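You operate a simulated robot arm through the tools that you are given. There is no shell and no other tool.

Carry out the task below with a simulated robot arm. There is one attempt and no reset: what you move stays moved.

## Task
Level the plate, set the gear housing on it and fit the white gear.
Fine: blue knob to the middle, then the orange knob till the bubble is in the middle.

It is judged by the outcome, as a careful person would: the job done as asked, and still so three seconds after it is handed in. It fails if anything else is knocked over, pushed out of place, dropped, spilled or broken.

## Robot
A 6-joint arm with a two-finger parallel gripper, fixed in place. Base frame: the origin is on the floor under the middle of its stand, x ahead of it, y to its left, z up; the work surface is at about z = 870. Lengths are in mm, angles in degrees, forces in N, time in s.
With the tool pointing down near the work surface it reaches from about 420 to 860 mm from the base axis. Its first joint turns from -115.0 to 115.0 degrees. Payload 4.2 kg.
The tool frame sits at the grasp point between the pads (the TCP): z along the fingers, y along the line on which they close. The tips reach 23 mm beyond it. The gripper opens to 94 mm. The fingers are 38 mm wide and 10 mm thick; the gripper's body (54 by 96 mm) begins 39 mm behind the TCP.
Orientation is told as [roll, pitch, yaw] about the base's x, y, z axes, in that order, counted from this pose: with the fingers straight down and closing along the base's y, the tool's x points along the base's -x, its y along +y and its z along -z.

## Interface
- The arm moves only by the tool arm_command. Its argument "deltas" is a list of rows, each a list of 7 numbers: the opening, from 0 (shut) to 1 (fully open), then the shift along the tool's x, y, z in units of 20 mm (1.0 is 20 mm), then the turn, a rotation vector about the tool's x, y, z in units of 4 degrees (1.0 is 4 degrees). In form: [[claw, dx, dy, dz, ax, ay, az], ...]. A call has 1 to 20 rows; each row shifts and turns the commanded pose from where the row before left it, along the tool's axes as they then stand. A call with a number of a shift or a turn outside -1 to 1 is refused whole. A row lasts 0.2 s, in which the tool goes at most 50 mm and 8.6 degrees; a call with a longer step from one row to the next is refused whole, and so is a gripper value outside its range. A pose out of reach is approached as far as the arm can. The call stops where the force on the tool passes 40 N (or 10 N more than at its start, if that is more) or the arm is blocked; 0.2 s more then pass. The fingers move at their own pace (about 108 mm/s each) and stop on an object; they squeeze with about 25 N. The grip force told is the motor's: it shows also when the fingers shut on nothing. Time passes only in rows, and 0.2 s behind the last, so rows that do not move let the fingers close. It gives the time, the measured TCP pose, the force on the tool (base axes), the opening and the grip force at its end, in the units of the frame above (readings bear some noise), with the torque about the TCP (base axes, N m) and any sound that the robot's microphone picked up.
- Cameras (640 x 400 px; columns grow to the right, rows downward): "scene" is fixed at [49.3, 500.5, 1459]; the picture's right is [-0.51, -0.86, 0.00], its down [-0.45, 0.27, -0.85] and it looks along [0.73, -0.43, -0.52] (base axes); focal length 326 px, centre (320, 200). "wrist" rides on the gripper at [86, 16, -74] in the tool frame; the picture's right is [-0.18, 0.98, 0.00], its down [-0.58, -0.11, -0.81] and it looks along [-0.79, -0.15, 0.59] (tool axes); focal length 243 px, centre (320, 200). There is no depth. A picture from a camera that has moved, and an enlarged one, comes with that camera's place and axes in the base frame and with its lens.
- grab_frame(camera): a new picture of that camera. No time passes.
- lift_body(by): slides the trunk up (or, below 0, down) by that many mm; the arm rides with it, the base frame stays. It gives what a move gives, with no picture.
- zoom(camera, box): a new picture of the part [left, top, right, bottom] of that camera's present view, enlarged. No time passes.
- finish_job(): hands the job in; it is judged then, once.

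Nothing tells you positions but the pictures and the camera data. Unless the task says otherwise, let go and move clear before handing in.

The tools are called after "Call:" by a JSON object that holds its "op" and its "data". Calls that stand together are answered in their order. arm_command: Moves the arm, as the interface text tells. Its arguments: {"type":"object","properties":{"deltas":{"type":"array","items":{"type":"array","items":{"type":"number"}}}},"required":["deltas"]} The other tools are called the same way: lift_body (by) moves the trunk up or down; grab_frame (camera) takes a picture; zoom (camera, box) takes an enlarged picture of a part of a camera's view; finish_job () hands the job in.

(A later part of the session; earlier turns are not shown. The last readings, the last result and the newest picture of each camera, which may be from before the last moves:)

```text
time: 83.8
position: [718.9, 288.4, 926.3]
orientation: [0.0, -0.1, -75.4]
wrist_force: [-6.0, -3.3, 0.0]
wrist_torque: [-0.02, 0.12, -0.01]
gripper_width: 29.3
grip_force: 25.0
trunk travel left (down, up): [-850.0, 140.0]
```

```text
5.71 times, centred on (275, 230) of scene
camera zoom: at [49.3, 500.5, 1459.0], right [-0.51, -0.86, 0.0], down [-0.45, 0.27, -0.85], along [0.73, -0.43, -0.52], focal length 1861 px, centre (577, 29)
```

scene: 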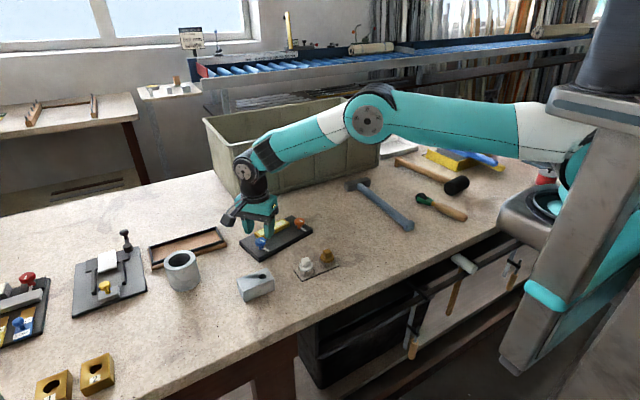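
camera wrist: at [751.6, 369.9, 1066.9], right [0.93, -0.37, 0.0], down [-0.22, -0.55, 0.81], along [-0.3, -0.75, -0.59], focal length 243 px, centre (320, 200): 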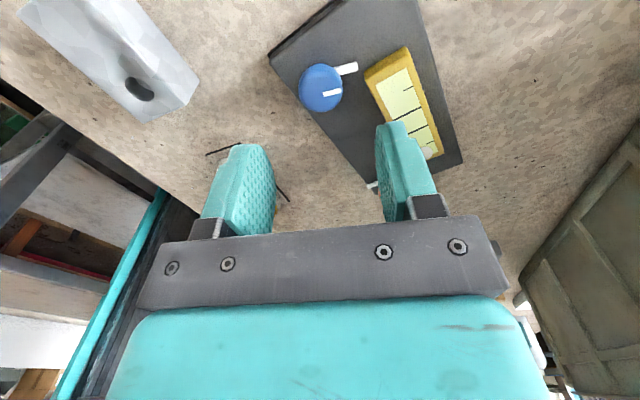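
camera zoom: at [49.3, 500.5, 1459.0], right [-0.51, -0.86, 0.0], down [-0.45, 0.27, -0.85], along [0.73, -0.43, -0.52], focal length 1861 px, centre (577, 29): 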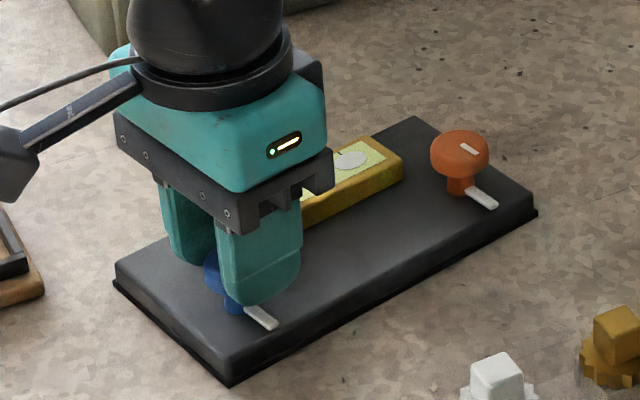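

The blue knob should now be at mid-travel. I'll release, lift clear and check its pointer against the orange one and the plate's edge.

Call:
{"op": "arm_command", "data": {"deltas": [[0.4, 0, 0, 0, 0, 0, 0], [0.4, 0, 0, 0, 0, 0, 0], [0.4, 0, 0, -0.5, 0, 0, 0], [0.5, 0, 0, -1, 0, 0, 0], [0.5, 0, 0, -1, 0, 0, 0], [0.5, 0, 0, -1, 0, 0, 0], [0.5, 0, 0, 0, 0, 0, 0]]}}

Call:
{"op": "grab_frame", "data": {"camera": "wrist"}}

Call:
{"op": "zoom", "data": {"camera": "wrist", "box": [260, 20, 420, 120]}}

Call:
{"op": "zoom", "data": {"camera": "scene", "box": [240, 210, 325, 265]}}

```text
time: 85.4
position: [719.8, 288.3, 997.9]
orientation: [0.0, 0.0, -75.4]
wrist_force: [-0.3, 0.4, 0.0]
wrist_torque: [0.0, 0.02, 0.0]
gripper_width: 47.1
grip_force: 0.1
trunk travel left (down, up): [-850.0, 140.0]
```

```text
taken
camera wrist: at [714.2, 376.0, 1072.0], right [1.0, 0.07, 0.0], down [0.04, -0.59, 0.81], along [0.06, -0.8, -0.59], focal length 243 px, centre (320, 200)
```

wrist: 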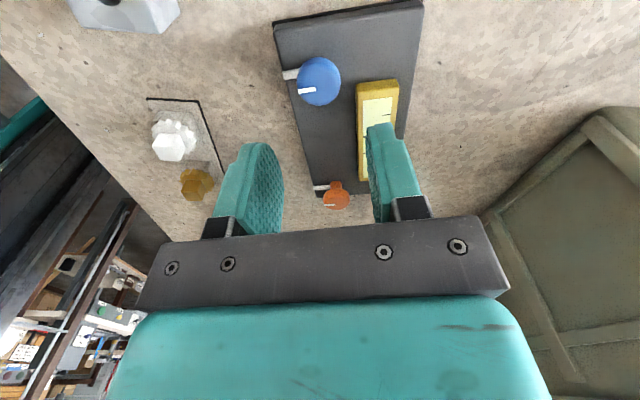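

```text
4.00 times, centred on (340, 70) of wrist
camera zoom: at [714.2, 376.0, 1072.0], right [1.0, 0.07, 0.0], down [0.04, -0.59, 0.81], along [0.06, -0.8, -0.59], focal length 970 px, centre (240, 720)
```

zoom: 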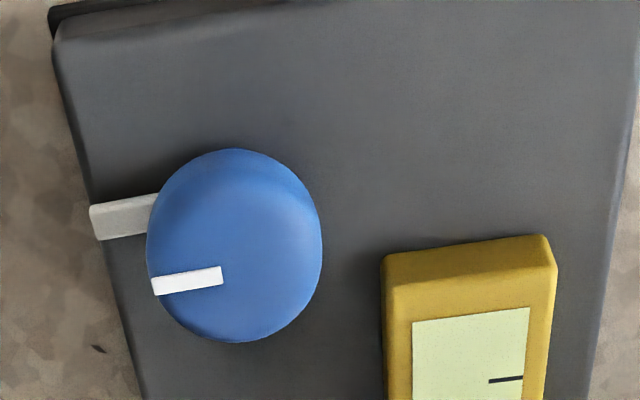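

```text
7.27 times, centred on (282, 238) of scene
camera zoom: at [49.3, 500.5, 1459.0], right [-0.51, -0.86, 0.0], down [-0.45, 0.27, -0.85], along [0.73, -0.43, -0.52], focal length 2369 px, centre (593, -73)
```

zoom: 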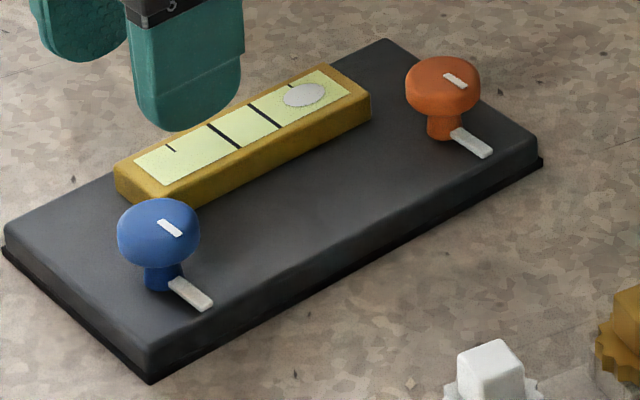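

Blue is now at mid-travel: its pointer measures 181° in the plate frame, parallel to orange's. Next is the orange knob, which should need roughly 150° clockwise. I'll move above it, with the wrist turned so there is plenty of clockwise travel.

Call:
{"op": "arm_command", "data": {"deltas": [[0.6, 0, 0, 0, 0, 0, -1], [0.6, 0, 0, 0, 0, 0, -1], [0.6, 0, 0, 0, 0, 0, -1], [0.6, 0, 0, 0, 0, 0, -1], [0.6, 0, 0, 0, 0, 0, -1], [0.6, 0, 0, 0, 0, 0, -1], [0.6, 0, 0, 0, 0, 0, -1], [0.6, 0, 0, 0, 0, 0, -1], [0.6, 0, 0, 0, 0, 0, -1], [0.6, 0, 0, 0, 0, 0, -1], [0.6, 0, 0, 0, 0, 0, -1], [0.6, 0, 0, 0, 0, 0, -1], [0.6, 0, 0, 0, 0, 0, -1], [0.6, 0, 0, 0, 0, 0, -1], [0.6, 0, 0, 0, 0, 0, -1], [0.6, 0, 0, 0, 0, 0, -1], [0.6, 0, 0, 0, 0, 0, -1], [0.6, 0, 0, 0, 0, 0, -1], [0.6, 0, 0, 0, 0, 0, -0.85]]}}

Call:
{"op": "arm_command", "data": {"deltas": [[0.6, -0.15, -0.95, 0, 0, 0, 0], [0.6, -0.15, -0.95, 0, 0, 0, 0], [0.6, -0.15, -0.95, 0, 0, 0, 0], [0.6, -0.15, -0.95, 0, 0, 0, 0], [0.6, -0.15, -0.95, 0, 0, 0, 0], [0.6, -0.15, -0.95, 0, 0, 0, 0], [0.6, -0.15, -0.95, 0, 0, 0, 0]]}}

Call:
{"op": "grab_frame", "data": {"camera": "wrist"}}

Call:
{"op": "zoom", "data": {"camera": "scene", "box": [225, 195, 325, 265]}}

```text
time: 89.4
position: [719.3, 288.8, 998.3]
orientation: [0.0, 0.1, 0.0]
wrist_force: [-0.2, 0.1, 0.5]
wrist_torque: [0.03, -0.01, -0.01]
gripper_width: 56.6
grip_force: 0.0
trunk travel left (down, up): [-850.0, 140.0]
```

```text
time: 91.0
position: [740.1, 155.0, 996.6]
orientation: [0.0, 0.1, -0.1]
wrist_force: [0.1, 0.6, -0.9]
wrist_torque: [0.02, 0.02, 0.0]
gripper_width: 56.4
grip_force: 0.0
trunk travel left (down, up): [-850.0, 140.0]
```

```text
taken
camera wrist: at [653.9, 171.6, 1071.9], right [0.18, 0.98, 0.0], down [0.58, -0.11, 0.81], along [0.79, -0.15, -0.59], focal length 243 px, centre (320, 200)
```

wrist: 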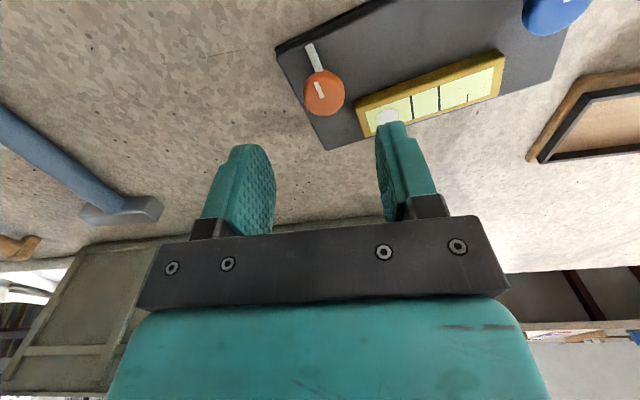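

```text
5.71 times, centred on (275, 230) of scene
camera zoom: at [49.3, 500.5, 1459.0], right [-0.51, -0.86, 0.0], down [-0.45, 0.27, -0.85], along [0.73, -0.43, -0.52], focal length 1861 px, centre (577, 29)
```

zoom: 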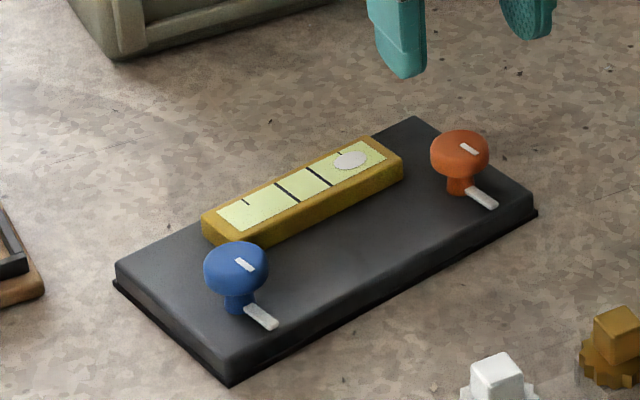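

Call:
{"op": "zoom", "data": {"camera": "wrist", "box": [260, 20, 420, 140]}}

Call:
{"op": "zoom", "data": {"camera": "scene", "box": [275, 205, 325, 245]}}

```text
3.33 times, centred on (340, 80) of wrist
camera zoom: at [653.9, 171.6, 1071.9], right [0.18, 0.98, 0.0], down [0.58, -0.11, 0.81], along [0.79, -0.15, -0.59], focal length 809 px, centre (253, 600)
```

zoom: 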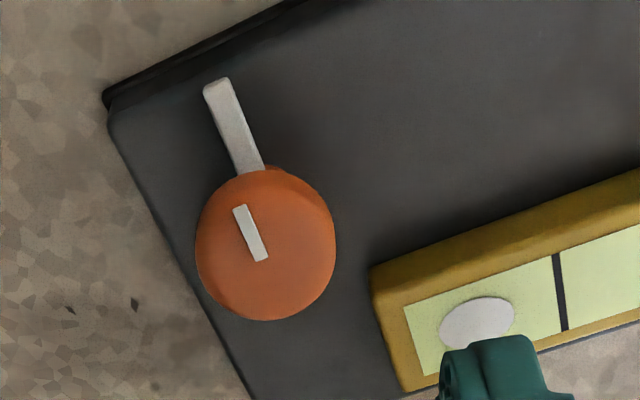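

```text
10.00 times, centred on (300, 225) of scene
camera zoom: at [49.3, 500.5, 1459.0], right [-0.51, -0.86, 0.0], down [-0.45, 0.27, -0.85], along [0.73, -0.43, -0.52], focal length 3257 px, centre (520, -50)
```

zoom: 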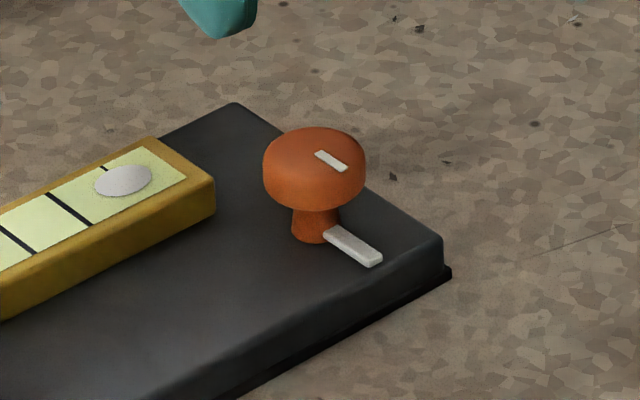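

Orange cap centre is about (748, 156.5). I'll rotate the wrist to +88° (fingers closing nearly along x), centre over the cap, and descend to the same grip height.

Call:
{"op": "arm_command", "data": {"deltas": [[0.6, -0.39, 0.07, 0, 0, 0, 0], [0.6, 0, 0, 0, 0, 0, -1], [0.6, 0, 0, 0, 0, 0, -1], [0.6, 0, 0, 0, 0, 0, -1], [0.6, 0, 0, 0, 0, 0, -1], [0.6, 0, 0, 0, 0, 0, -1], [0.6, 0, 0, 0, 0, 0, -1], [0.6, 0, 0, 0, 0, 0, -1], [0.6, 0, 0, 0, 0, 0, -1], [0.6, 0, 0, 0, 0, 0, -1], [0.6, 0, 0, 0, 0, 0, -1], [0.6, 0, 0, 0, 0, 0, -1]]}}

Call:
{"op": "arm_command", "data": {"deltas": [[0.6, 0, 0, 0, 0, 0, -1], [0.6, 0, 0, 0, 0, 0, -1], [0.6, 0, 0, 0, 0, 0, -1], [0.6, 0, 0, 0, 0, 0, -1], [0.6, 0, 0, 0, 0, 0, -1], [0.6, 0, 0, 0, 0, 0, -1], [0.6, 0, 0, 0, 0, 0, -1], [0.6, 0, 0, 0, 0, 0, -1], [0.6, 0, 0, 0, 0, 0, -1], [0.6, 0, 0, 0, 0, 0, -1], [0.6, 0, 0, 0, 0, 0, -1], [0.6, 0, 0, 0.9, 0, 0, 0], [0.6, 0, 0, 0.9, 0, 0, 0], [0.6, 0, 0, 0.4, 0, 0, 0], [0.5, 0, 0, 0, 0, 0, 0]]}}

Call:
{"op": "grab_frame", "data": {"camera": "wrist"}}

Call:
{"op": "zoom", "data": {"camera": "scene", "box": [225, 195, 325, 265]}}

```text
time: 93.6
position: [748.5, 156.0, 998.5]
orientation: [-0.1, 0.1, 44.0]
wrist_force: [-0.2, 0.9, -0.3]
wrist_torque: [-0.02, 0.01, 0.0]
gripper_width: 56.2
grip_force: 0.0
trunk travel left (down, up): [-850.0, 140.0]
```

```text
time: 96.8
position: [748.8, 157.7, 952.8]
orientation: [0.0, 0.0, 87.9]
wrist_force: [0.6, 0.4, 0.1]
wrist_torque: [-0.04, -0.02, -0.05]
gripper_width: 47.3
grip_force: 0.0
trunk travel left (down, up): [-850.0, 140.0]
```

```text
taken
camera wrist: at [728.9, 71.1, 1028.0], right [-0.98, 0.22, 0.0], down [0.13, 0.58, 0.81], along [0.18, 0.79, -0.59], focal length 243 px, centre (320, 200)
```

wrist: 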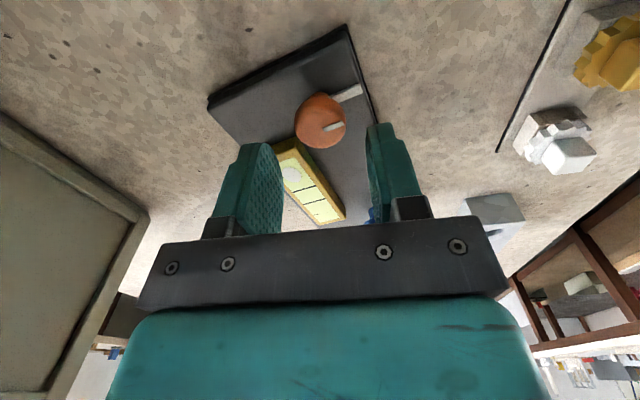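

```text
5.71 times, centred on (275, 230) of scene
camera zoom: at [49.3, 500.5, 1459.0], right [-0.51, -0.86, 0.0], down [-0.45, 0.27, -0.85], along [0.73, -0.43, -0.52], focal length 1861 px, centre (577, 29)
```

zoom: 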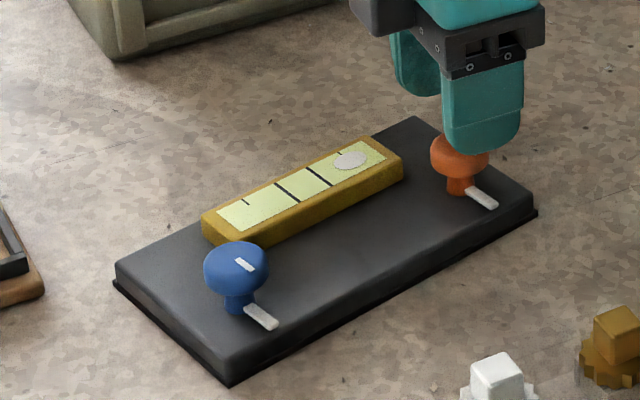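

Aligned. I'll descend and grip the orange cap; then, before levelling, I'll use it to draw the plate's orange end gently back about 27 mm toward the robot so the plate regains its original heading (only ~5 N needed).

Call:
{"op": "arm_command", "data": {"deltas": [[0.5, 0, 0, 0.6, 0, 0, 0], [0.5, 0, 0, 0.6, 0, 0, 0], [0.4, 0, 0, 0, 0, 0, 0], [0.3, 0, 0, 0, 0, 0, 0], [0.2, 0, 0, 0, 0, 0, 0], [0.2, 0, 0, 0, 0, 0, 0]]}}

Call:
{"op": "arm_command", "data": {"deltas": [[0.2, 0.019, 0.137, 0, 0, 0, 0], [0.2, 0.019, 0.137, 0, 0, 0, 0], [0.2, 0.019, 0.137, 0, 0, 0, 0], [0.2, 0.019, 0.137, 0, 0, 0, 0], [0.2, 0, 0, 0, 0, 0, 0]]}}

Call:
{"op": "zoom", "data": {"camera": "scene", "box": [225, 195, 325, 265]}}

```text
time: 98.2
position: [748.3, 158.9, 929.0]
orientation: [0.0, 0.0, 88.0]
wrist_force: [-1.1, 0.3, 0.1]
wrist_torque: [0.05, 0.0, 0.03]
gripper_width: 29.7
grip_force: 25.2
trunk travel left (down, up): [-850.0, 140.0]
```

```text
time: 99.4
position: [738.8, 156.1, 929.8]
orientation: [-0.2, -0.1, 87.9]
wrist_force: [11.1, 0.6, 5.7]
wrist_torque: [-0.07, -0.3, -0.01]
gripper_width: 28.8
grip_force: 25.2
trunk travel left (down, up): [-850.0, 140.0]
```

```text
5.71 times, centred on (275, 230) of scene
camera zoom: at [49.3, 500.5, 1459.0], right [-0.51, -0.86, 0.0], down [-0.45, 0.27, -0.85], along [0.73, -0.43, -0.52], focal length 1861 px, centre (577, 29)
```

zoom: 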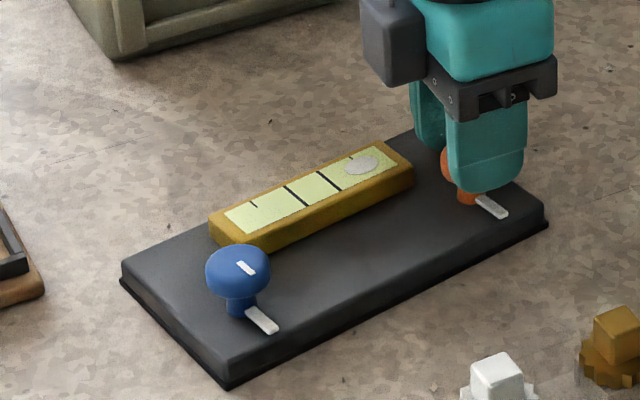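

The plate is turning back smoothly. Continuing the rest of the draw.

Call:
{"op": "arm_command", "data": {"deltas": [[0.2, 0.019, 0.137, 0, 0, 0, 0], [0.2, 0.019, 0.137, 0, 0, 0, 0], [0.2, 0.019, 0.137, 0, 0, 0, 0], [0.2, 0.019, 0.137, 0, 0, 0, 0], [0.2, 0.019, 0.137, 0, 0, 0, 0], [0.2, 0, 0, 0, 0, 0, 0]]}}

Call:
{"op": "zoom", "data": {"camera": "scene", "box": [225, 195, 325, 265]}}

```text
time: 100.8
position: [723.8, 154.5, 929.8]
orientation: [-0.1, 0.0, 88.0]
wrist_force: [12.9, 0.1, 14.2]
wrist_torque: [-0.15, -0.34, 0.01]
gripper_width: 29.1
grip_force: 25.0
trunk travel left (down, up): [-850.0, 140.0]
```

```text
5.71 times, centred on (275, 230) of scene
camera zoom: at [49.3, 500.5, 1459.0], right [-0.51, -0.86, 0.0], down [-0.45, 0.27, -0.85], along [0.73, -0.43, -0.52], focal length 1861 px, centre (577, 29)
```

zoom: 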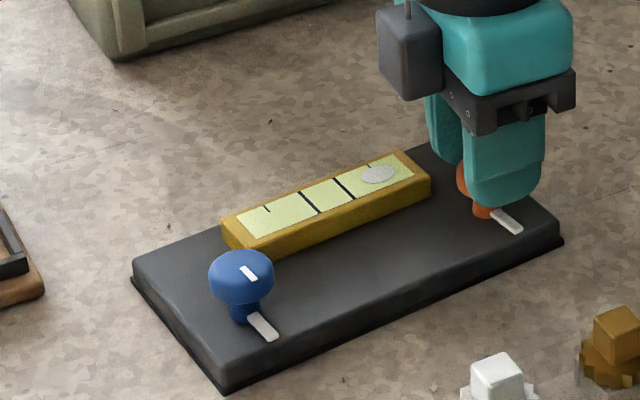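

The plate is back within about 5° of its original heading. There is some built-up vertical load, so I'll reopen and re-close on the orange cap to relax it, then start turning it clockwise while watching the bubble.

Call:
{"op": "arm_command", "data": {"deltas": [[0.4, 0, 0, 0, 0, 0, 0], [0.4, 0, 0, 0, 0, 0, 0], [0.3, 0, 0, 0, 0, 0, 0], [0.2, 0, 0, 0, 0, 0, 0], [0.2, 0, 0, 0, 0, 0, 0], [0.2, 0, 0, 0, 0, 0, 0]]}}

Call:
{"op": "arm_command", "data": {"deltas": [[0.2, 0, 0, 0, 0, 0, 1], [0.2, 0, 0, 0, 0, 0, 1], [0.2, 0, 0, 0, 0, 0, 1], [0.2, 0, 0, 0, 0, 0, 1], [0.2, 0, 0, 0, 0, 0, 1], [0.2, 0, 0, 0, 0, 0, 1], [0.2, 0, 0, 0, 0, 0, 1], [0.2, 0, 0, 0, 0, 0, 1], [0.2, 0, 0, 0, 0, 0, 1], [0.2, 0, 0, 0, 0, 0, 1], [0.2, 0, 0, 0, 0, 0, 0]]}}

Call:
{"op": "zoom", "data": {"camera": "scene", "box": [225, 195, 325, 265]}}

Call:
{"op": "zoom", "data": {"camera": "wrist", "box": [240, 90, 420, 210]}}

```text
time: 102.2
position: [723.4, 153.8, 927.8]
orientation: [0.1, 0.1, 87.9]
wrist_force: [2.1, 1.2, 0.7]
wrist_torque: [0.19, -0.09, 0.0]
gripper_width: 29.3
grip_force: 25.3
trunk travel left (down, up): [-850.0, 140.0]
```

```text
time: 104.6
position: [724.1, 155.1, 928.9]
orientation: [0.0, 0.1, 47.9]
wrist_force: [-0.2, -0.6, 0.2]
wrist_torque: [-0.44, 0.33, -0.03]
gripper_width: 29.6
grip_force: 24.6
trunk travel left (down, up): [-850.0, 140.0]
```

```text
5.71 times, centred on (275, 230) of scene
camera zoom: at [49.3, 500.5, 1459.0], right [-0.51, -0.86, 0.0], down [-0.45, 0.27, -0.85], along [0.73, -0.43, -0.52], focal length 1861 px, centre (577, 29)
```

zoom: 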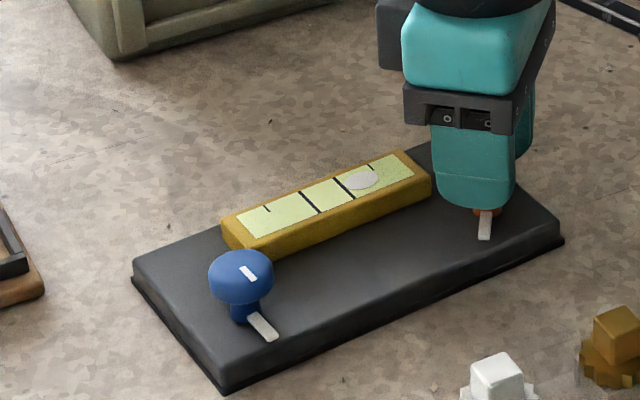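

```text
3.33 times, centred on (330, 150) of wrist
camera zoom: at [654.2, 100.8, 1003.9], right [-0.61, 0.8, 0.0], down [0.47, 0.36, 0.81], along [0.64, 0.49, -0.59], focal length 809 px, centre (287, 367)
```

zoom: 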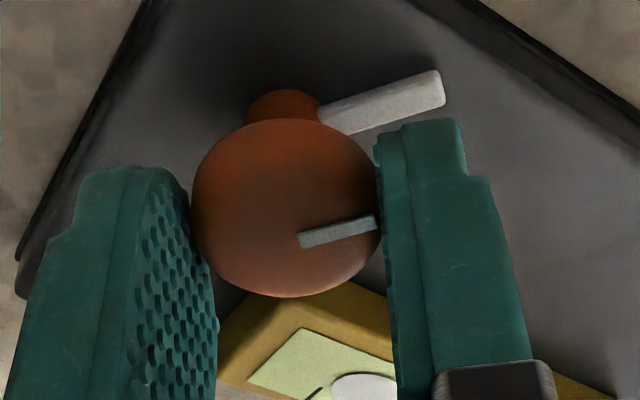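

Bubble moved about 18 px for 40°; about 80° more should centre it. Turning 64° and checking.

Call:
{"op": "arm_command", "data": {"deltas": [[0.2, 0, 0, 0, 0, 0, 1], [0.2, 0, 0, 0, 0, 0, 1], [0.2, 0, 0, 0, 0, 0, 1], [0.2, 0, 0, 0, 0, 0, 1], [0.2, 0, 0, 0, 0, 0, 1], [0.2, 0, 0, 0, 0, 0, 1], [0.2, 0, 0, 0, 0, 0, 1], [0.2, 0, 0, 0, 0, 0, 1], [0.2, 0, 0, 0, 0, 0, 1], [0.2, 0, 0, 0, 0, 0, 1], [0.2, 0, 0, 0, 0, 0, 1], [0.2, 0, 0, 0, 0, 0, 1], [0.2, 0, 0, 0, 0, 0, 1], [0.2, 0, 0, 0, 0, 0, 1], [0.2, 0, 0, 0, 0, 0, 1], [0.2, 0, 0, 0, 0, 0, 1], [0.2, 0, 0, 0, 0, 0, 0]]}}

Call:
{"op": "zoom", "data": {"camera": "scene", "box": [245, 205, 305, 245]}}

Call:
{"op": "zoom", "data": {"camera": "wrist", "box": [240, 90, 420, 210]}}

```text
time: 108.2
position: [724.0, 153.1, 928.9]
orientation: [0.0, -0.1, -16.0]
wrist_force: [0.3, 1.4, -0.3]
wrist_torque: [-0.07, -0.06, -0.02]
gripper_width: 29.3
grip_force: 25.1
trunk travel left (down, up): [-850.0, 140.0]
```

```text
10.00 times, centred on (275, 225) of scene
camera zoom: at [49.3, 500.5, 1459.0], right [-0.51, -0.86, 0.0], down [-0.45, 0.27, -0.85], along [0.73, -0.43, -0.52], focal length 3257 px, centre (770, -50)
```

zoom: 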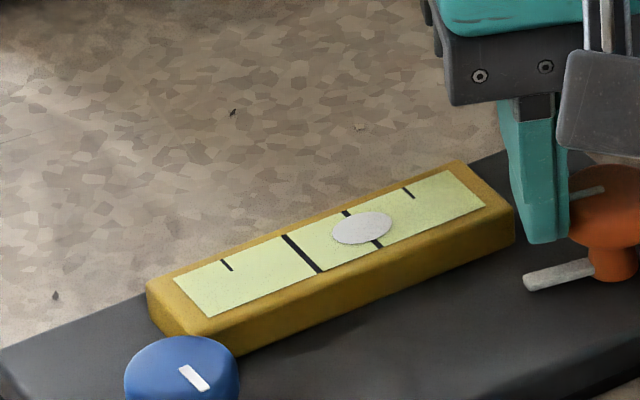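

```text
3.33 times, centred on (330, 150) of wrist
camera zoom: at [645.6, 193.7, 1004.0], right [0.45, 0.89, 0.0], down [0.53, -0.27, 0.81], along [0.72, -0.36, -0.59], focal length 809 px, centre (287, 367)
```

zoom: 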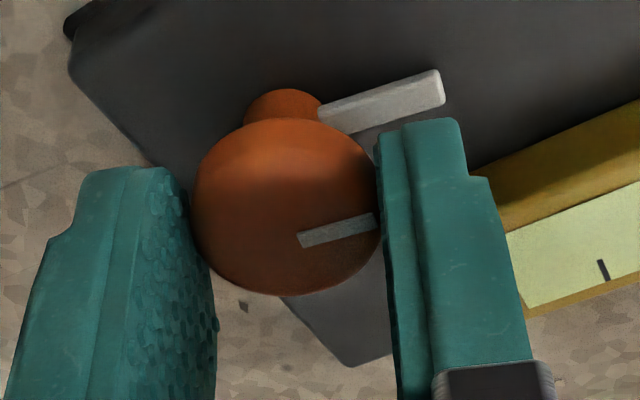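

The bubble is now on the right-hand centre line. It may lag, so I'll wait a moment and look again before more turning.

Call:
{"op": "arm_command", "data": {"deltas": [[0.2, 0, 0, 0, 0, 0, 0], [0.2, 0, 0, 0, 0, 0, 0], [0.2, 0, 0, 0, 0, 0, 0], [0.2, 0, 0, 0, 0, 0, 0], [0.2, 0, 0, 0, 0, 0, 0], [0.2, 0, 0, 0, 0, 0, 0], [0.2, 0, 0, 0, 0, 0, 0], [0.2, 0, 0, 0, 0, 0, 0], [0.2, 0, 0, 0, 0, 0, 0], [0.2, 0, 0, 0, 0, 0, 0]]}}

Call:
{"op": "zoom", "data": {"camera": "scene", "box": [245, 205, 305, 245]}}

```text
time: 110.4
position: [724.2, 153.7, 929.5]
orientation: [0.0, -0.1, -16.1]
wrist_force: [0.4, 1.8, 0.0]
wrist_torque: [0.04, -0.17, 0.01]
gripper_width: 29.6
grip_force: 24.9
trunk travel left (down, up): [-850.0, 140.0]
```

```text
10.00 times, centred on (275, 225) of scene
camera zoom: at [49.3, 500.5, 1459.0], right [-0.51, -0.86, 0.0], down [-0.45, 0.27, -0.85], along [0.73, -0.43, -0.52], focal length 3257 px, centre (770, -50)
```

zoom: 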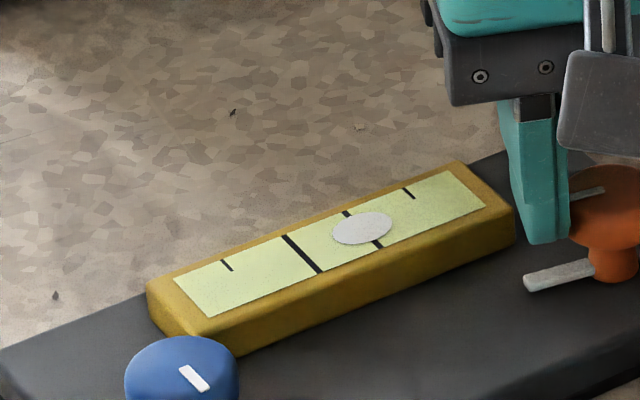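

No lag. It needs about 30 px (of this zoom) more; at ~0.5 px/° that is roughly 55–60°. Turning 48° and checking.

Call:
{"op": "arm_command", "data": {"deltas": [[0.2, 0, 0, 0, 0, 0, 1], [0.2, 0, 0, 0, 0, 0, 1], [0.2, 0, 0, 0, 0, 0, 1], [0.2, 0, 0, 0, 0, 0, 1], [0.2, 0, 0, 0, 0, 0, 1], [0.2, 0, 0, 0, 0, 0, 1], [0.2, 0, 0, 0, 0, 0, 1], [0.2, 0, 0, 0, 0, 0, 1], [0.2, 0, 0, 0, 0, 0, 1], [0.2, 0, 0, 0, 0, 0, 1], [0.2, 0, 0, 0, 0, 0, 1], [0.2, 0, 0, 0, 0, 0, 1], [0.2, 0, 0, 0, 0, 0, 0], [0.2, 0, 0, 0, 0, 0, 0]]}}

Call:
{"op": "zoom", "data": {"camera": "scene", "box": [245, 205, 305, 245]}}

Call:
{"op": "zoom", "data": {"camera": "wrist", "box": [240, 90, 420, 210]}}

```text
time: 113.4
position: [724.0, 153.9, 929.2]
orientation: [0.0, 0.0, -64.1]
wrist_force: [-0.3, 0.5, -0.4]
wrist_torque: [-0.15, -0.1, 0.01]
gripper_width: 29.4
grip_force: 25.2
trunk travel left (down, up): [-850.0, 140.0]
```

```text
10.00 times, centred on (275, 225) of scene
camera zoom: at [49.3, 500.5, 1459.0], right [-0.51, -0.86, 0.0], down [-0.45, 0.27, -0.85], along [0.73, -0.43, -0.52], focal length 3257 px, centre (770, -50)
```

zoom: 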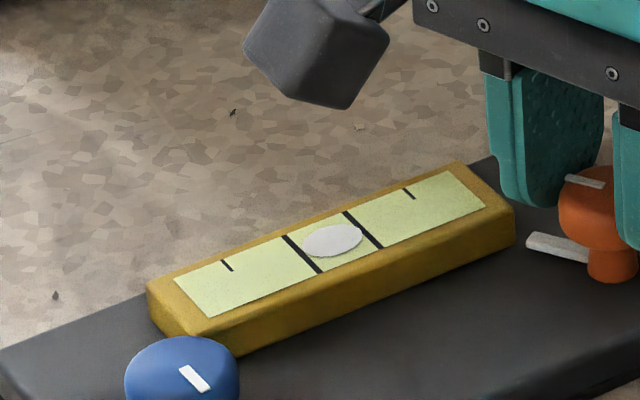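

```text
3.33 times, centred on (330, 150) of wrist
camera zoom: at [700.8, 239.0, 1003.8], right [0.96, 0.26, 0.0], down [0.16, -0.57, 0.81], along [0.21, -0.78, -0.59], focal length 809 px, centre (287, 367)
```

zoom: 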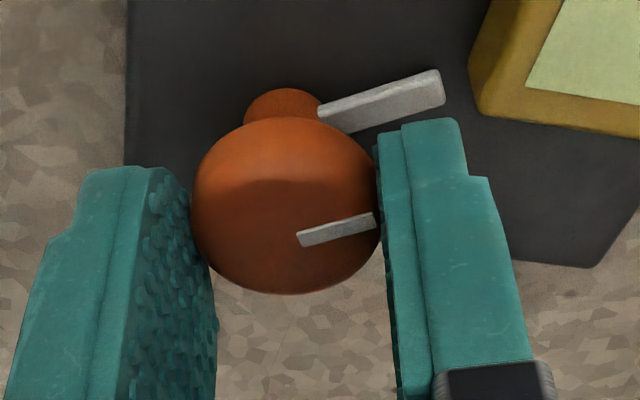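

The bubble is centred between the two long lines. I'll release the orange knob, lift straight up and verify it stays there.

Call:
{"op": "arm_command", "data": {"deltas": [[0.4, 0, 0, 0, 0, 0, 0], [0.4, 0, 0, 0, 0, 0, 0], [0.4, 0, 0, -0.5, 0, 0, 0], [0.4, 0, 0, -0.8, 0, 0, 0], [0.5, 0, 0, -1, 0, 0, 0], [0.5, 0, 0, -1, 0, 0, 0], [0.5, 0, 0, 0, 0, 0, 0]]}}

Call:
{"op": "zoom", "data": {"camera": "scene", "box": [245, 205, 305, 245]}}

Call:
{"op": "zoom", "data": {"camera": "scene", "box": [225, 195, 325, 265]}}

Call:
{"op": "grab_frame", "data": {"camera": "wrist"}}

```text
time: 115.0
position: [722.7, 153.6, 995.2]
orientation: [0.0, 0.0, -64.0]
wrist_force: [0.2, -0.6, -0.5]
wrist_torque: [-0.03, 0.0, -0.01]
gripper_width: 47.1
grip_force: 0.0
trunk travel left (down, up): [-850.0, 140.0]
```

```text
10.00 times, centred on (275, 225) of scene
camera zoom: at [49.3, 500.5, 1459.0], right [-0.51, -0.86, 0.0], down [-0.45, 0.27, -0.85], along [0.73, -0.43, -0.52], focal length 3257 px, centre (770, -50)
```

zoom: 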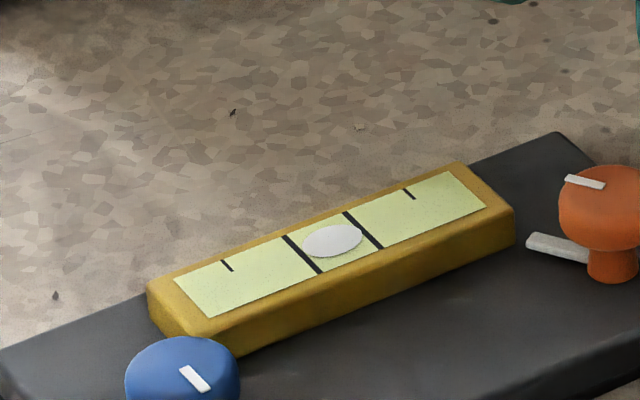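

```text
5.71 times, centred on (275, 230) of scene
camera zoom: at [49.3, 500.5, 1459.0], right [-0.51, -0.86, 0.0], down [-0.45, 0.27, -0.85], along [0.73, -0.43, -0.52], focal length 1861 px, centre (577, 29)
```

zoom: 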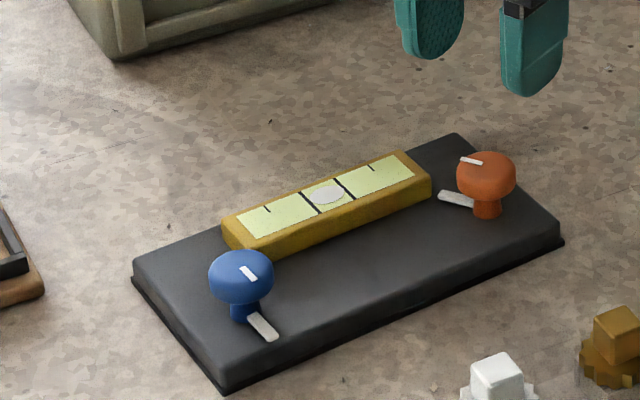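

```text
taken
camera wrist: at [700.1, 239.2, 1070.3], right [0.96, 0.26, 0.0], down [0.16, -0.57, 0.81], along [0.21, -0.78, -0.59], focal length 243 px, centre (320, 200)
```

wrist: 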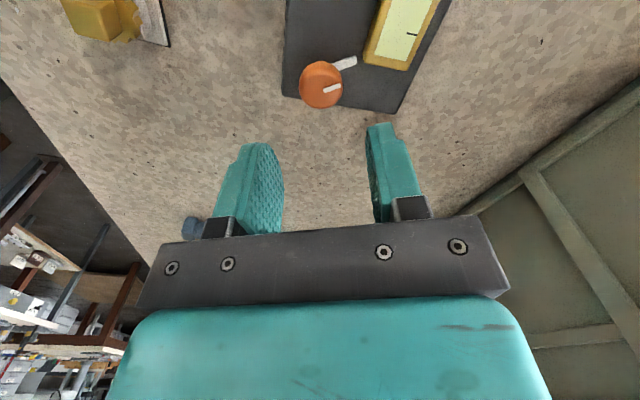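

The bubble stays centred after release, and the plate is within about 2 mm and 5° of where it stood. Now the housing: I'll move the wrist camera back over to study the housing block and gear stand.

Call:
{"op": "arm_command", "data": {"deltas": [[0.6, 0, 0, 0, 0, 0, -1], [0.6, 0, 0, 0, 0, 0, -1], [0.6, 0, 0, 0, 0, 0, -1], [0.6, 0, 0, 0, 0, 0, -1], [0.6, 0, 0, 0, 0, 0, -1], [0.6, 0, 0, 0, 0, 0, -1], [0.6, 0, 0, 0, 0, 0, -1], [0.6, 0, 0, 0, 0, 0, -1], [0.6, 0, 0, 0, 0, 0, -1], [0.6, 0, 0, 0, 0, 0, -1], [0.6, 0, 0, 0, 0, 0, -1], [0.6, 0, 0, 0, 0, 0, -1], [0.6, 0, 0, 0, 0, 0, -1], [0.6, 0, 0, 0, 0, 0, -1], [0.6, 0, 0, 0, 0, 0, -1], [0.6, 0, 0, 0, 0, 0, -1]]}}

Call:
{"op": "arm_command", "data": {"deltas": [[1, 0.93, 0.71, -0.1, 0, 0, 0], [1, 0.93, 0.71, -0.1, 0, 0, 0], [1, 0.93, 0.71, -0.1, 0, 0, 0], [1, 0.93, 0.71, -0.1, 0, 0, 0], [1, 0.93, 0.71, -0.1, 0, 0, 0], [1, 0.93, 0.71, 0, 0, 0, 0], [1, 0.93, 0.71, 0, 0, 0, 0], [1, 0.93, 0.71, 0, 0, 0, 0], [1, 0.93, 0.71, 0, 0, 0, 0], [1, 0.93, 0.71, 0, 0, 0, 0], [1, 0.93, 0.71, 0, 0, 0, 0], [1, 0.93, 0.71, 0, 0, 0, 0]]}}

Call:
{"op": "grab_frame", "data": {"camera": "wrist"}}

```text
time: 118.4
position: [722.9, 154.7, 994.7]
orientation: [0.0, -0.1, 0.0]
wrist_force: [-0.5, 0.3, -0.1]
wrist_torque: [0.0, 0.02, 0.02]
gripper_width: 56.5
grip_force: 0.1
trunk travel left (down, up): [-850.0, 140.0]
```

```text
time: 121.0
position: [501.0, 324.9, 1005.0]
orientation: [0.0, 0.0, -0.2]
wrist_force: [0.1, -0.4, 0.6]
wrist_torque: [0.0, 0.01, 0.04]
gripper_width: 94.0
grip_force: 0.1
trunk travel left (down, up): [-850.0, 140.0]
```

```text
taken
camera wrist: at [414.6, 341.1, 1079.9], right [0.19, 0.98, 0.0], down [0.58, -0.11, 0.81], along [0.79, -0.15, -0.59], focal length 243 px, centre (320, 200)
```

wrist: 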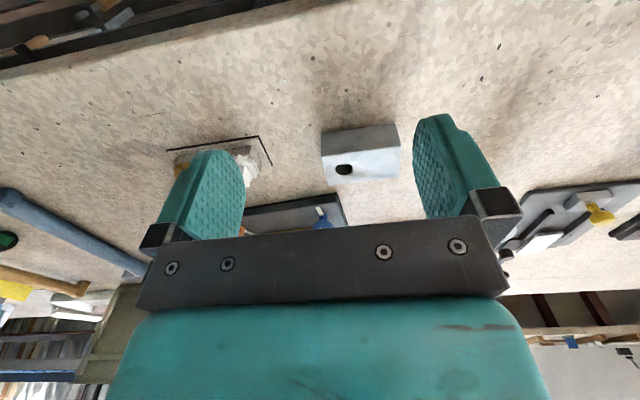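

Call:
{"op": "zoom", "data": {"camera": "wrist", "box": [300, 105, 420, 195]}}

Call:
{"op": "zoom", "data": {"camera": "scene", "box": [225, 255, 345, 310]}}

```text
4.44 times, centred on (360, 150) of wrist
camera zoom: at [414.6, 341.1, 1079.9], right [0.19, 0.98, 0.0], down [0.58, -0.11, 0.81], along [0.79, -0.15, -0.59], focal length 1078 px, centre (142, 422)
```

zoom: 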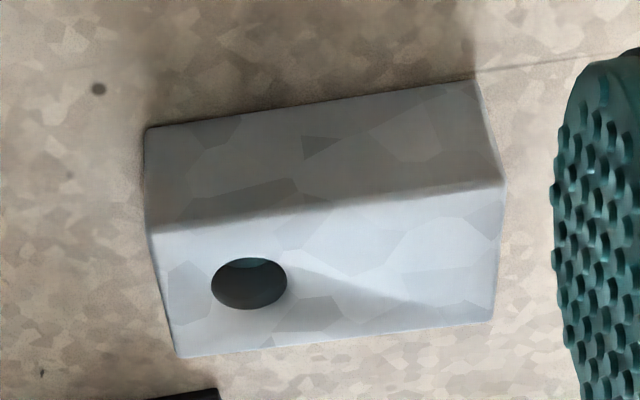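

```text
5.33 times, centred on (285, 282) of scene
camera zoom: at [49.3, 500.5, 1459.0], right [-0.51, -0.86, 0.0], down [-0.45, 0.27, -0.85], along [0.73, -0.43, -0.52], focal length 1737 px, centre (507, -240)
```

zoom: 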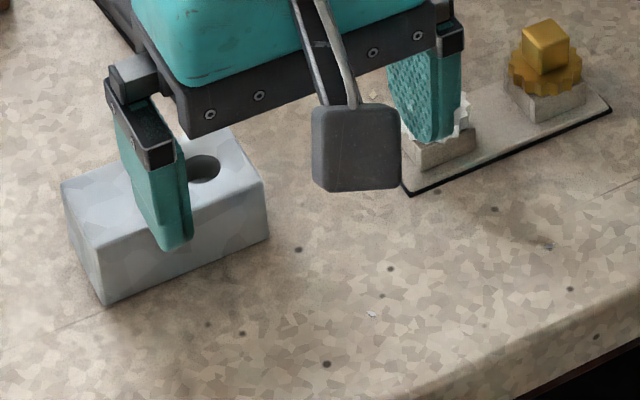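

The housing block measures about x 580–624, y 311–388, z 870–905, with a ~17.5 mm hole at (600.7, 332). The free area on the plate in front of the vial is about 52 mm deep, so I'll grip the block across x by its upper half. I'll turn the wrist to +90° and move over it.

Call:
{"op": "arm_command", "data": {"deltas": [[0.8, 0, 0, 0, 0, 0, -1], [0.8, 0, 0, 0, 0, 0, -1], [0.8, 0, 0, 0, 0, 0, -1], [0.8, 0, 0, 0, 0, 0, -1], [0.8, 0, 0, 0, 0, 0, -1], [0.8, 0, 0, 0, 0, 0, -1], [0.8, 0, 0, 0, 0, 0, -1], [0.8, 0, 0, 0, 0, 0, -1], [0.8, 0, 0, 0, 0, 0, -1], [0.8, 0, 0, 0, 0, 0, -1], [0.8, 0, 0, 0, 0, 0, -1], [0.8, 0, 0, 0, 0, 0, -1], [0.8, 0, 0, 0, 0, 0, -1], [0.8, 0, 0, 0, 0, 0, -1], [0.8, 0, 0, 0, 0, 0, -1], [0.8, 0, 0, 0, 0, 0, -1], [0.8, 0, 0, 0, 0, 0, -1], [0.8, 0, 0, 0, 0, 0, -1], [0.8, 0, 0, 0, 0, 0, -1], [0.8, 0, 0, 0, 0, 0, -1]]}}

Call:
{"op": "arm_command", "data": {"deltas": [[0.8, 0, 0, 0, 0, 0, -1], [0.8, 0, 0, 0, 0, 0, -1], [0.8, 0, 0, 0, 0, 0, -0.5], [0.8, -0.21, -0.84, 0, 0, 0, 0], [0.8, -0.21, -0.84, 0, 0, 0, 0], [0.8, -0.21, -0.84, 0, 0, 0, 0], [0.8, -0.21, -0.84, 0, 0, 0, 0], [0.8, -0.21, -0.84, 0, 0, 0, 0], [0.8, -0.21, -0.84, 0, 0, 0, 0], [0.8, 0, 0, 0.7, 0, 0, 0], [0.8, 0, 0, 0.7, 0, 0, 0], [0.8, 0, 0, 0.7, 0, 0, 0]]}}

Call:
{"op": "grab_frame", "data": {"camera": "wrist"}}

Call:
{"op": "zoom", "data": {"camera": "scene", "box": [195, 215, 345, 310]}}

```text
time: 125.2
position: [501.1, 324.7, 1004.9]
orientation: [0.0, 0.0, 80.0]
wrist_force: [-0.5, 0.3, -0.1]
wrist_torque: [0.02, 0.02, 0.03]
gripper_width: 75.2
grip_force: 0.1
trunk travel left (down, up): [-850.0, 140.0]
```

```text
time: 127.8
position: [601.4, 349.9, 963.6]
orientation: [-0.1, 0.1, 90.0]
wrist_force: [0.6, 0.5, -0.7]
wrist_torque: [-0.01, 0.04, 0.03]
gripper_width: 75.2
grip_force: 0.2
trunk travel left (down, up): [-850.0, 140.0]
```

```text
taken
camera wrist: at [585.7, 263.4, 1038.2], right [-0.98, 0.18, 0.0], down [0.11, 0.58, 0.81], along [0.15, 0.79, -0.59], focal length 243 px, centre (320, 200)
```

wrist: 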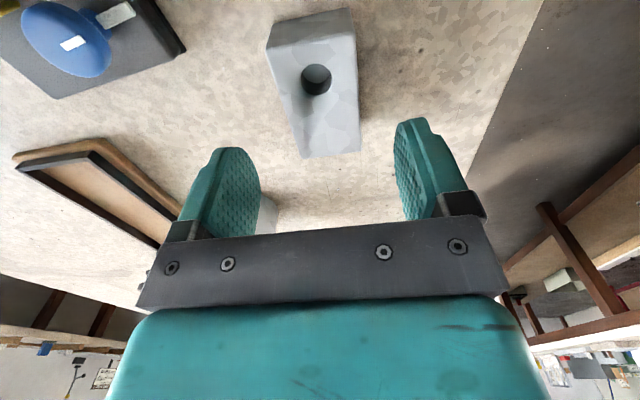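

```text
4.21 times, centred on (270, 262) of scene
camera zoom: at [49.3, 500.5, 1459.0], right [-0.51, -0.86, 0.0], down [-0.45, 0.27, -0.85], along [0.73, -0.43, -0.52], focal length 1372 px, centre (530, -63)
```

zoom: 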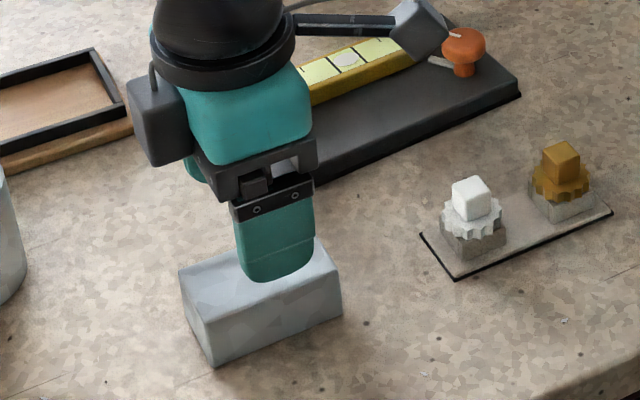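

The block sits centred between the fingers. Descending so the tips come to z≈887 (upper half of the block) and closing.

Call:
{"op": "arm_command", "data": {"deltas": [[0.8, 0, 0, 0.9, 0, 0, 0], [0.8, 0, 0, 0.9, 0, 0, 0], [0.8, 0, 0, 0.88, 0, 0, 0], [0.7, 0, 0, 0, 0, 0, 0], [0.6, 0, 0, 0, 0, 0, 0], [0.5, 0, 0, 0, 0, 0, 0], [0.4, 0, 0, 0, 0, 0, 0], [0.35, 0, 0, 0, 0, 0, 0], [0.35, 0, 0, 0, 0, 0, 0]]}}

Call:
{"op": "grab_frame", "data": {"camera": "wrist"}}

Call:
{"op": "zoom", "data": {"camera": "scene", "box": [195, 215, 345, 310]}}

```text
time: 129.8
position: [600.7, 348.6, 909.7]
orientation: [0.0, 0.0, 90.0]
wrist_force: [-1.3, -0.1, -0.3]
wrist_torque: [0.04, 0.04, 0.03]
gripper_width: 45.8
grip_force: 25.1
trunk travel left (down, up): [-850.0, 140.0]
```

```text
taken
camera wrist: at [585.3, 263.1, 984.4], right [-0.98, 0.18, 0.0], down [0.11, 0.58, 0.81], along [0.15, 0.79, -0.59], focal length 243 px, centre (320, 200)
```

wrist: 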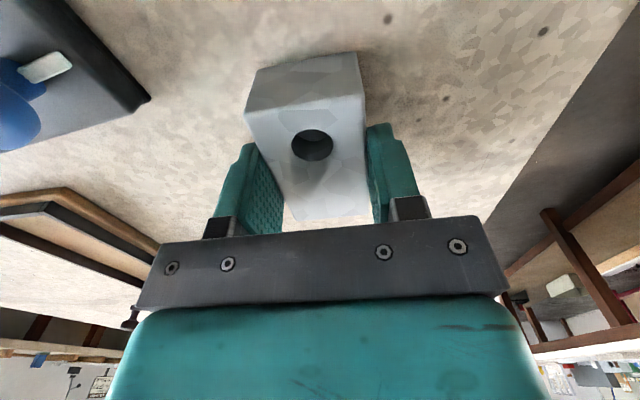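

```text
4.21 times, centred on (270, 262) of scene
camera zoom: at [49.3, 500.5, 1459.0], right [-0.51, -0.86, 0.0], down [-0.45, 0.27, -0.85], along [0.73, -0.43, -0.52], focal length 1372 px, centre (530, -63)
```

zoom: 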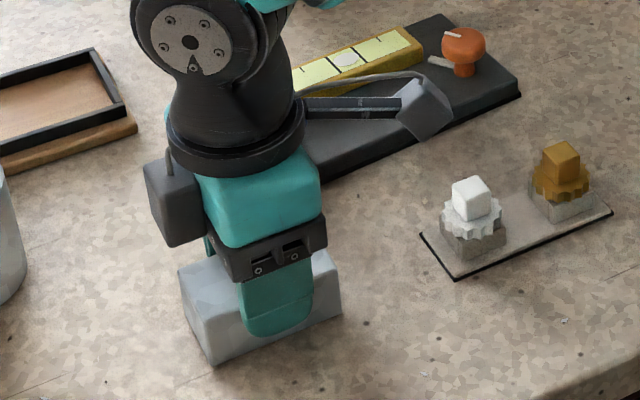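

The housing is gripped (45.8 mm). I'll lift it straight up and check that it holds level.

Call:
{"op": "arm_command", "data": {"deltas": [[0.35, 0, 0, -0.25, 0, 0, 0], [0.35, 0, 0, -0.5, 0, 0, 0], [0.35, 0, 0, -1, 0, 0, 0], [0.35, 0, 0, -1, 0, 0, 0], [0.35, 0, 0, -1, 0, 0, 0], [0.35, 0, 0, -0.75, 0, 0, 0], [0.35, 0, 0, 0, 0, 0, 0]]}}

Call:
{"op": "grab_frame", "data": {"camera": "scene"}}

Call:
{"op": "grab_frame", "data": {"camera": "wrist"}}

```text
time: 131.4
position: [602.3, 349.4, 999.4]
orientation: [0.0, 0.1, 90.0]
wrist_force: [0.9, -0.1, -3.9]
wrist_torque: [-0.02, 0.02, 0.02]
gripper_width: 46.2
grip_force: 24.5
trunk travel left (down, up): [-850.0, 140.0]
```

```text
taken
```

scene: 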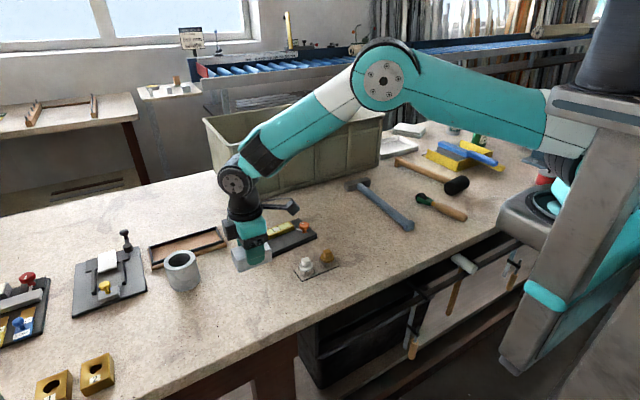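

```text
taken
camera wrist: at [585.7, 263.1, 1074.3], right [-0.98, 0.18, 0.0], down [0.11, 0.58, 0.81], along [0.15, 0.79, -0.59], focal length 243 px, centre (320, 200)
```

wrist: 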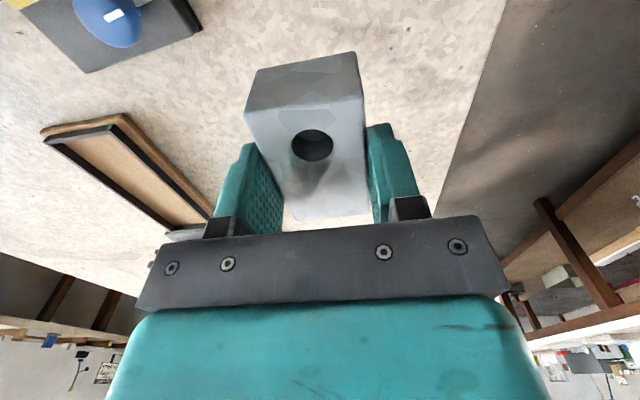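

The housing is held firmly (≈4 N). Moving it across, high above everything, to over the plate's free area, then matching the plate's ~4.5° heading.

Call:
{"op": "arm_command", "data": {"deltas": [[0.35, 0.5, -0.45, 0, 0, 0, 0], [0.35, 0.91, -0.82, 0, 0, 0, 0], [0.35, 0.91, -0.82, 0, 0, 0, 0], [0.35, 0.91, -0.82, 0, 0, 0, 0], [0.35, 0.91, -0.82, 0, 0, 0, 0], [0.35, 0.91, -0.82, 0, 0, 0, 0], [0.35, 0.91, -0.82, 0, 0, 0, 0], [0.35, 0.41, -0.38, 0, 0, 0, 0], [0.35, 0, 0, 0, 0, 0, -0.56], [0.35, 0, 0, 0, 0, 0, -0.56], [0.35, 0, 0, 0, 0, 0, 0]]}}

Call:
{"op": "zoom", "data": {"camera": "scene", "box": [225, 195, 325, 265]}}

Call:
{"op": "grab_frame", "data": {"camera": "wrist"}}

```text
time: 133.8
position: [716.1, 223.4, 999.4]
orientation: [-0.1, 0.0, 94.5]
wrist_force: [-0.1, 0.2, -4.0]
wrist_torque: [-0.02, 0.04, -0.01]
gripper_width: 46.1
grip_force: 24.7
trunk travel left (down, up): [-850.0, 140.0]
```

```text
5.71 times, centred on (275, 230) of scene
camera zoom: at [49.3, 500.5, 1459.0], right [-0.51, -0.86, 0.0], down [-0.45, 0.27, -0.85], along [0.73, -0.43, -0.52], focal length 1861 px, centre (577, 29)
```

zoom: 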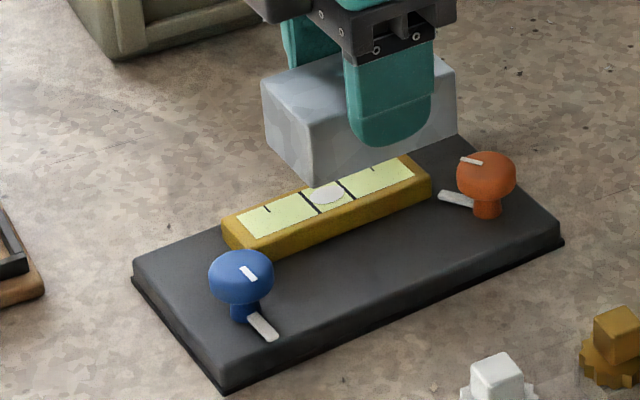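

```text
taken
camera wrist: at [706.9, 134.8, 1074.4], right [-0.99, 0.11, 0.0], down [0.06, 0.59, 0.81], along [0.09, 0.8, -0.59], focal length 243 px, centre (320, 200)
```

wrist: 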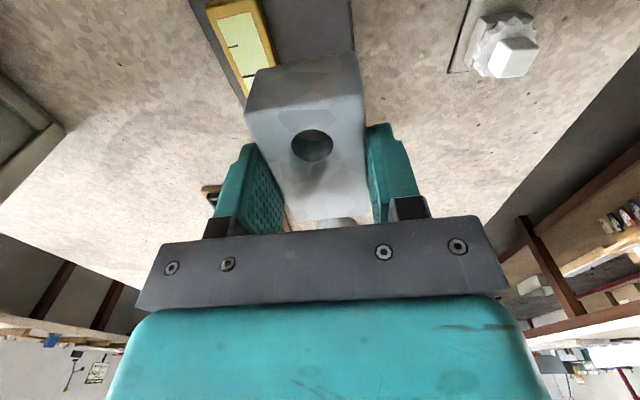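

The plate's free strip is centred near (719, 221.7) with heading ≈4.8°; the bubble is still centred. I'll trim by about 2 mm and descend to just above the plate for a visual check.

Call:
{"op": "arm_command", "data": {"deltas": [[0.35, 0.047, -0.082, 0, 0, 0, -0.07], [0.35, 0, 0, 0.7, 0, 0, 0], [0.35, 0, 0, 0.8, 0, 0, 0], [0.35, 0, 0, 0.8, 0, 0, 0], [0.35, 0, 0, 0.5, 0, 0, 0], [0.35, 0, 0, 0.3, 0, 0, 0], [0.35, 0, 0, 0, 0, 0, 0]]}}

Call:
{"op": "zoom", "data": {"camera": "scene", "box": [235, 205, 325, 265]}}

Call:
{"op": "grab_frame", "data": {"camera": "wrist"}}

```text
time: 135.4
position: [718.5, 222.3, 937.1]
orientation: [0.0, -0.1, 94.7]
wrist_force: [-0.4, -0.2, -4.8]
wrist_torque: [0.01, 0.01, -0.03]
gripper_width: 45.8
grip_force: 24.8
trunk travel left (down, up): [-850.0, 140.0]
```

```text
6.67 times, centred on (280, 235) of scene
camera zoom: at [49.3, 500.5, 1459.0], right [-0.51, -0.86, 0.0], down [-0.45, 0.27, -0.85], along [0.73, -0.43, -0.52], focal length 2172 px, centre (587, -33)
```

zoom: 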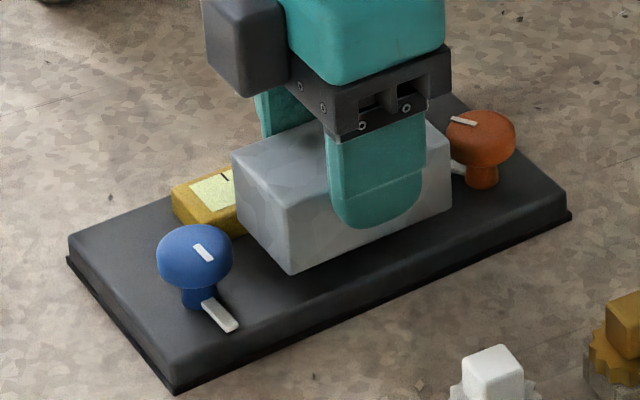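

```text
taken
camera wrist: at [709.1, 133.9, 1012.5], right [-0.99, 0.1, 0.0], down [0.06, 0.59, 0.81], along [0.08, 0.8, -0.59], focal length 243 px, centre (320, 200)
```

wrist: 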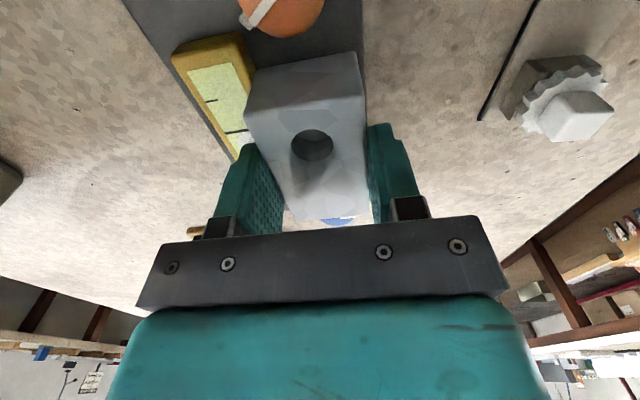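

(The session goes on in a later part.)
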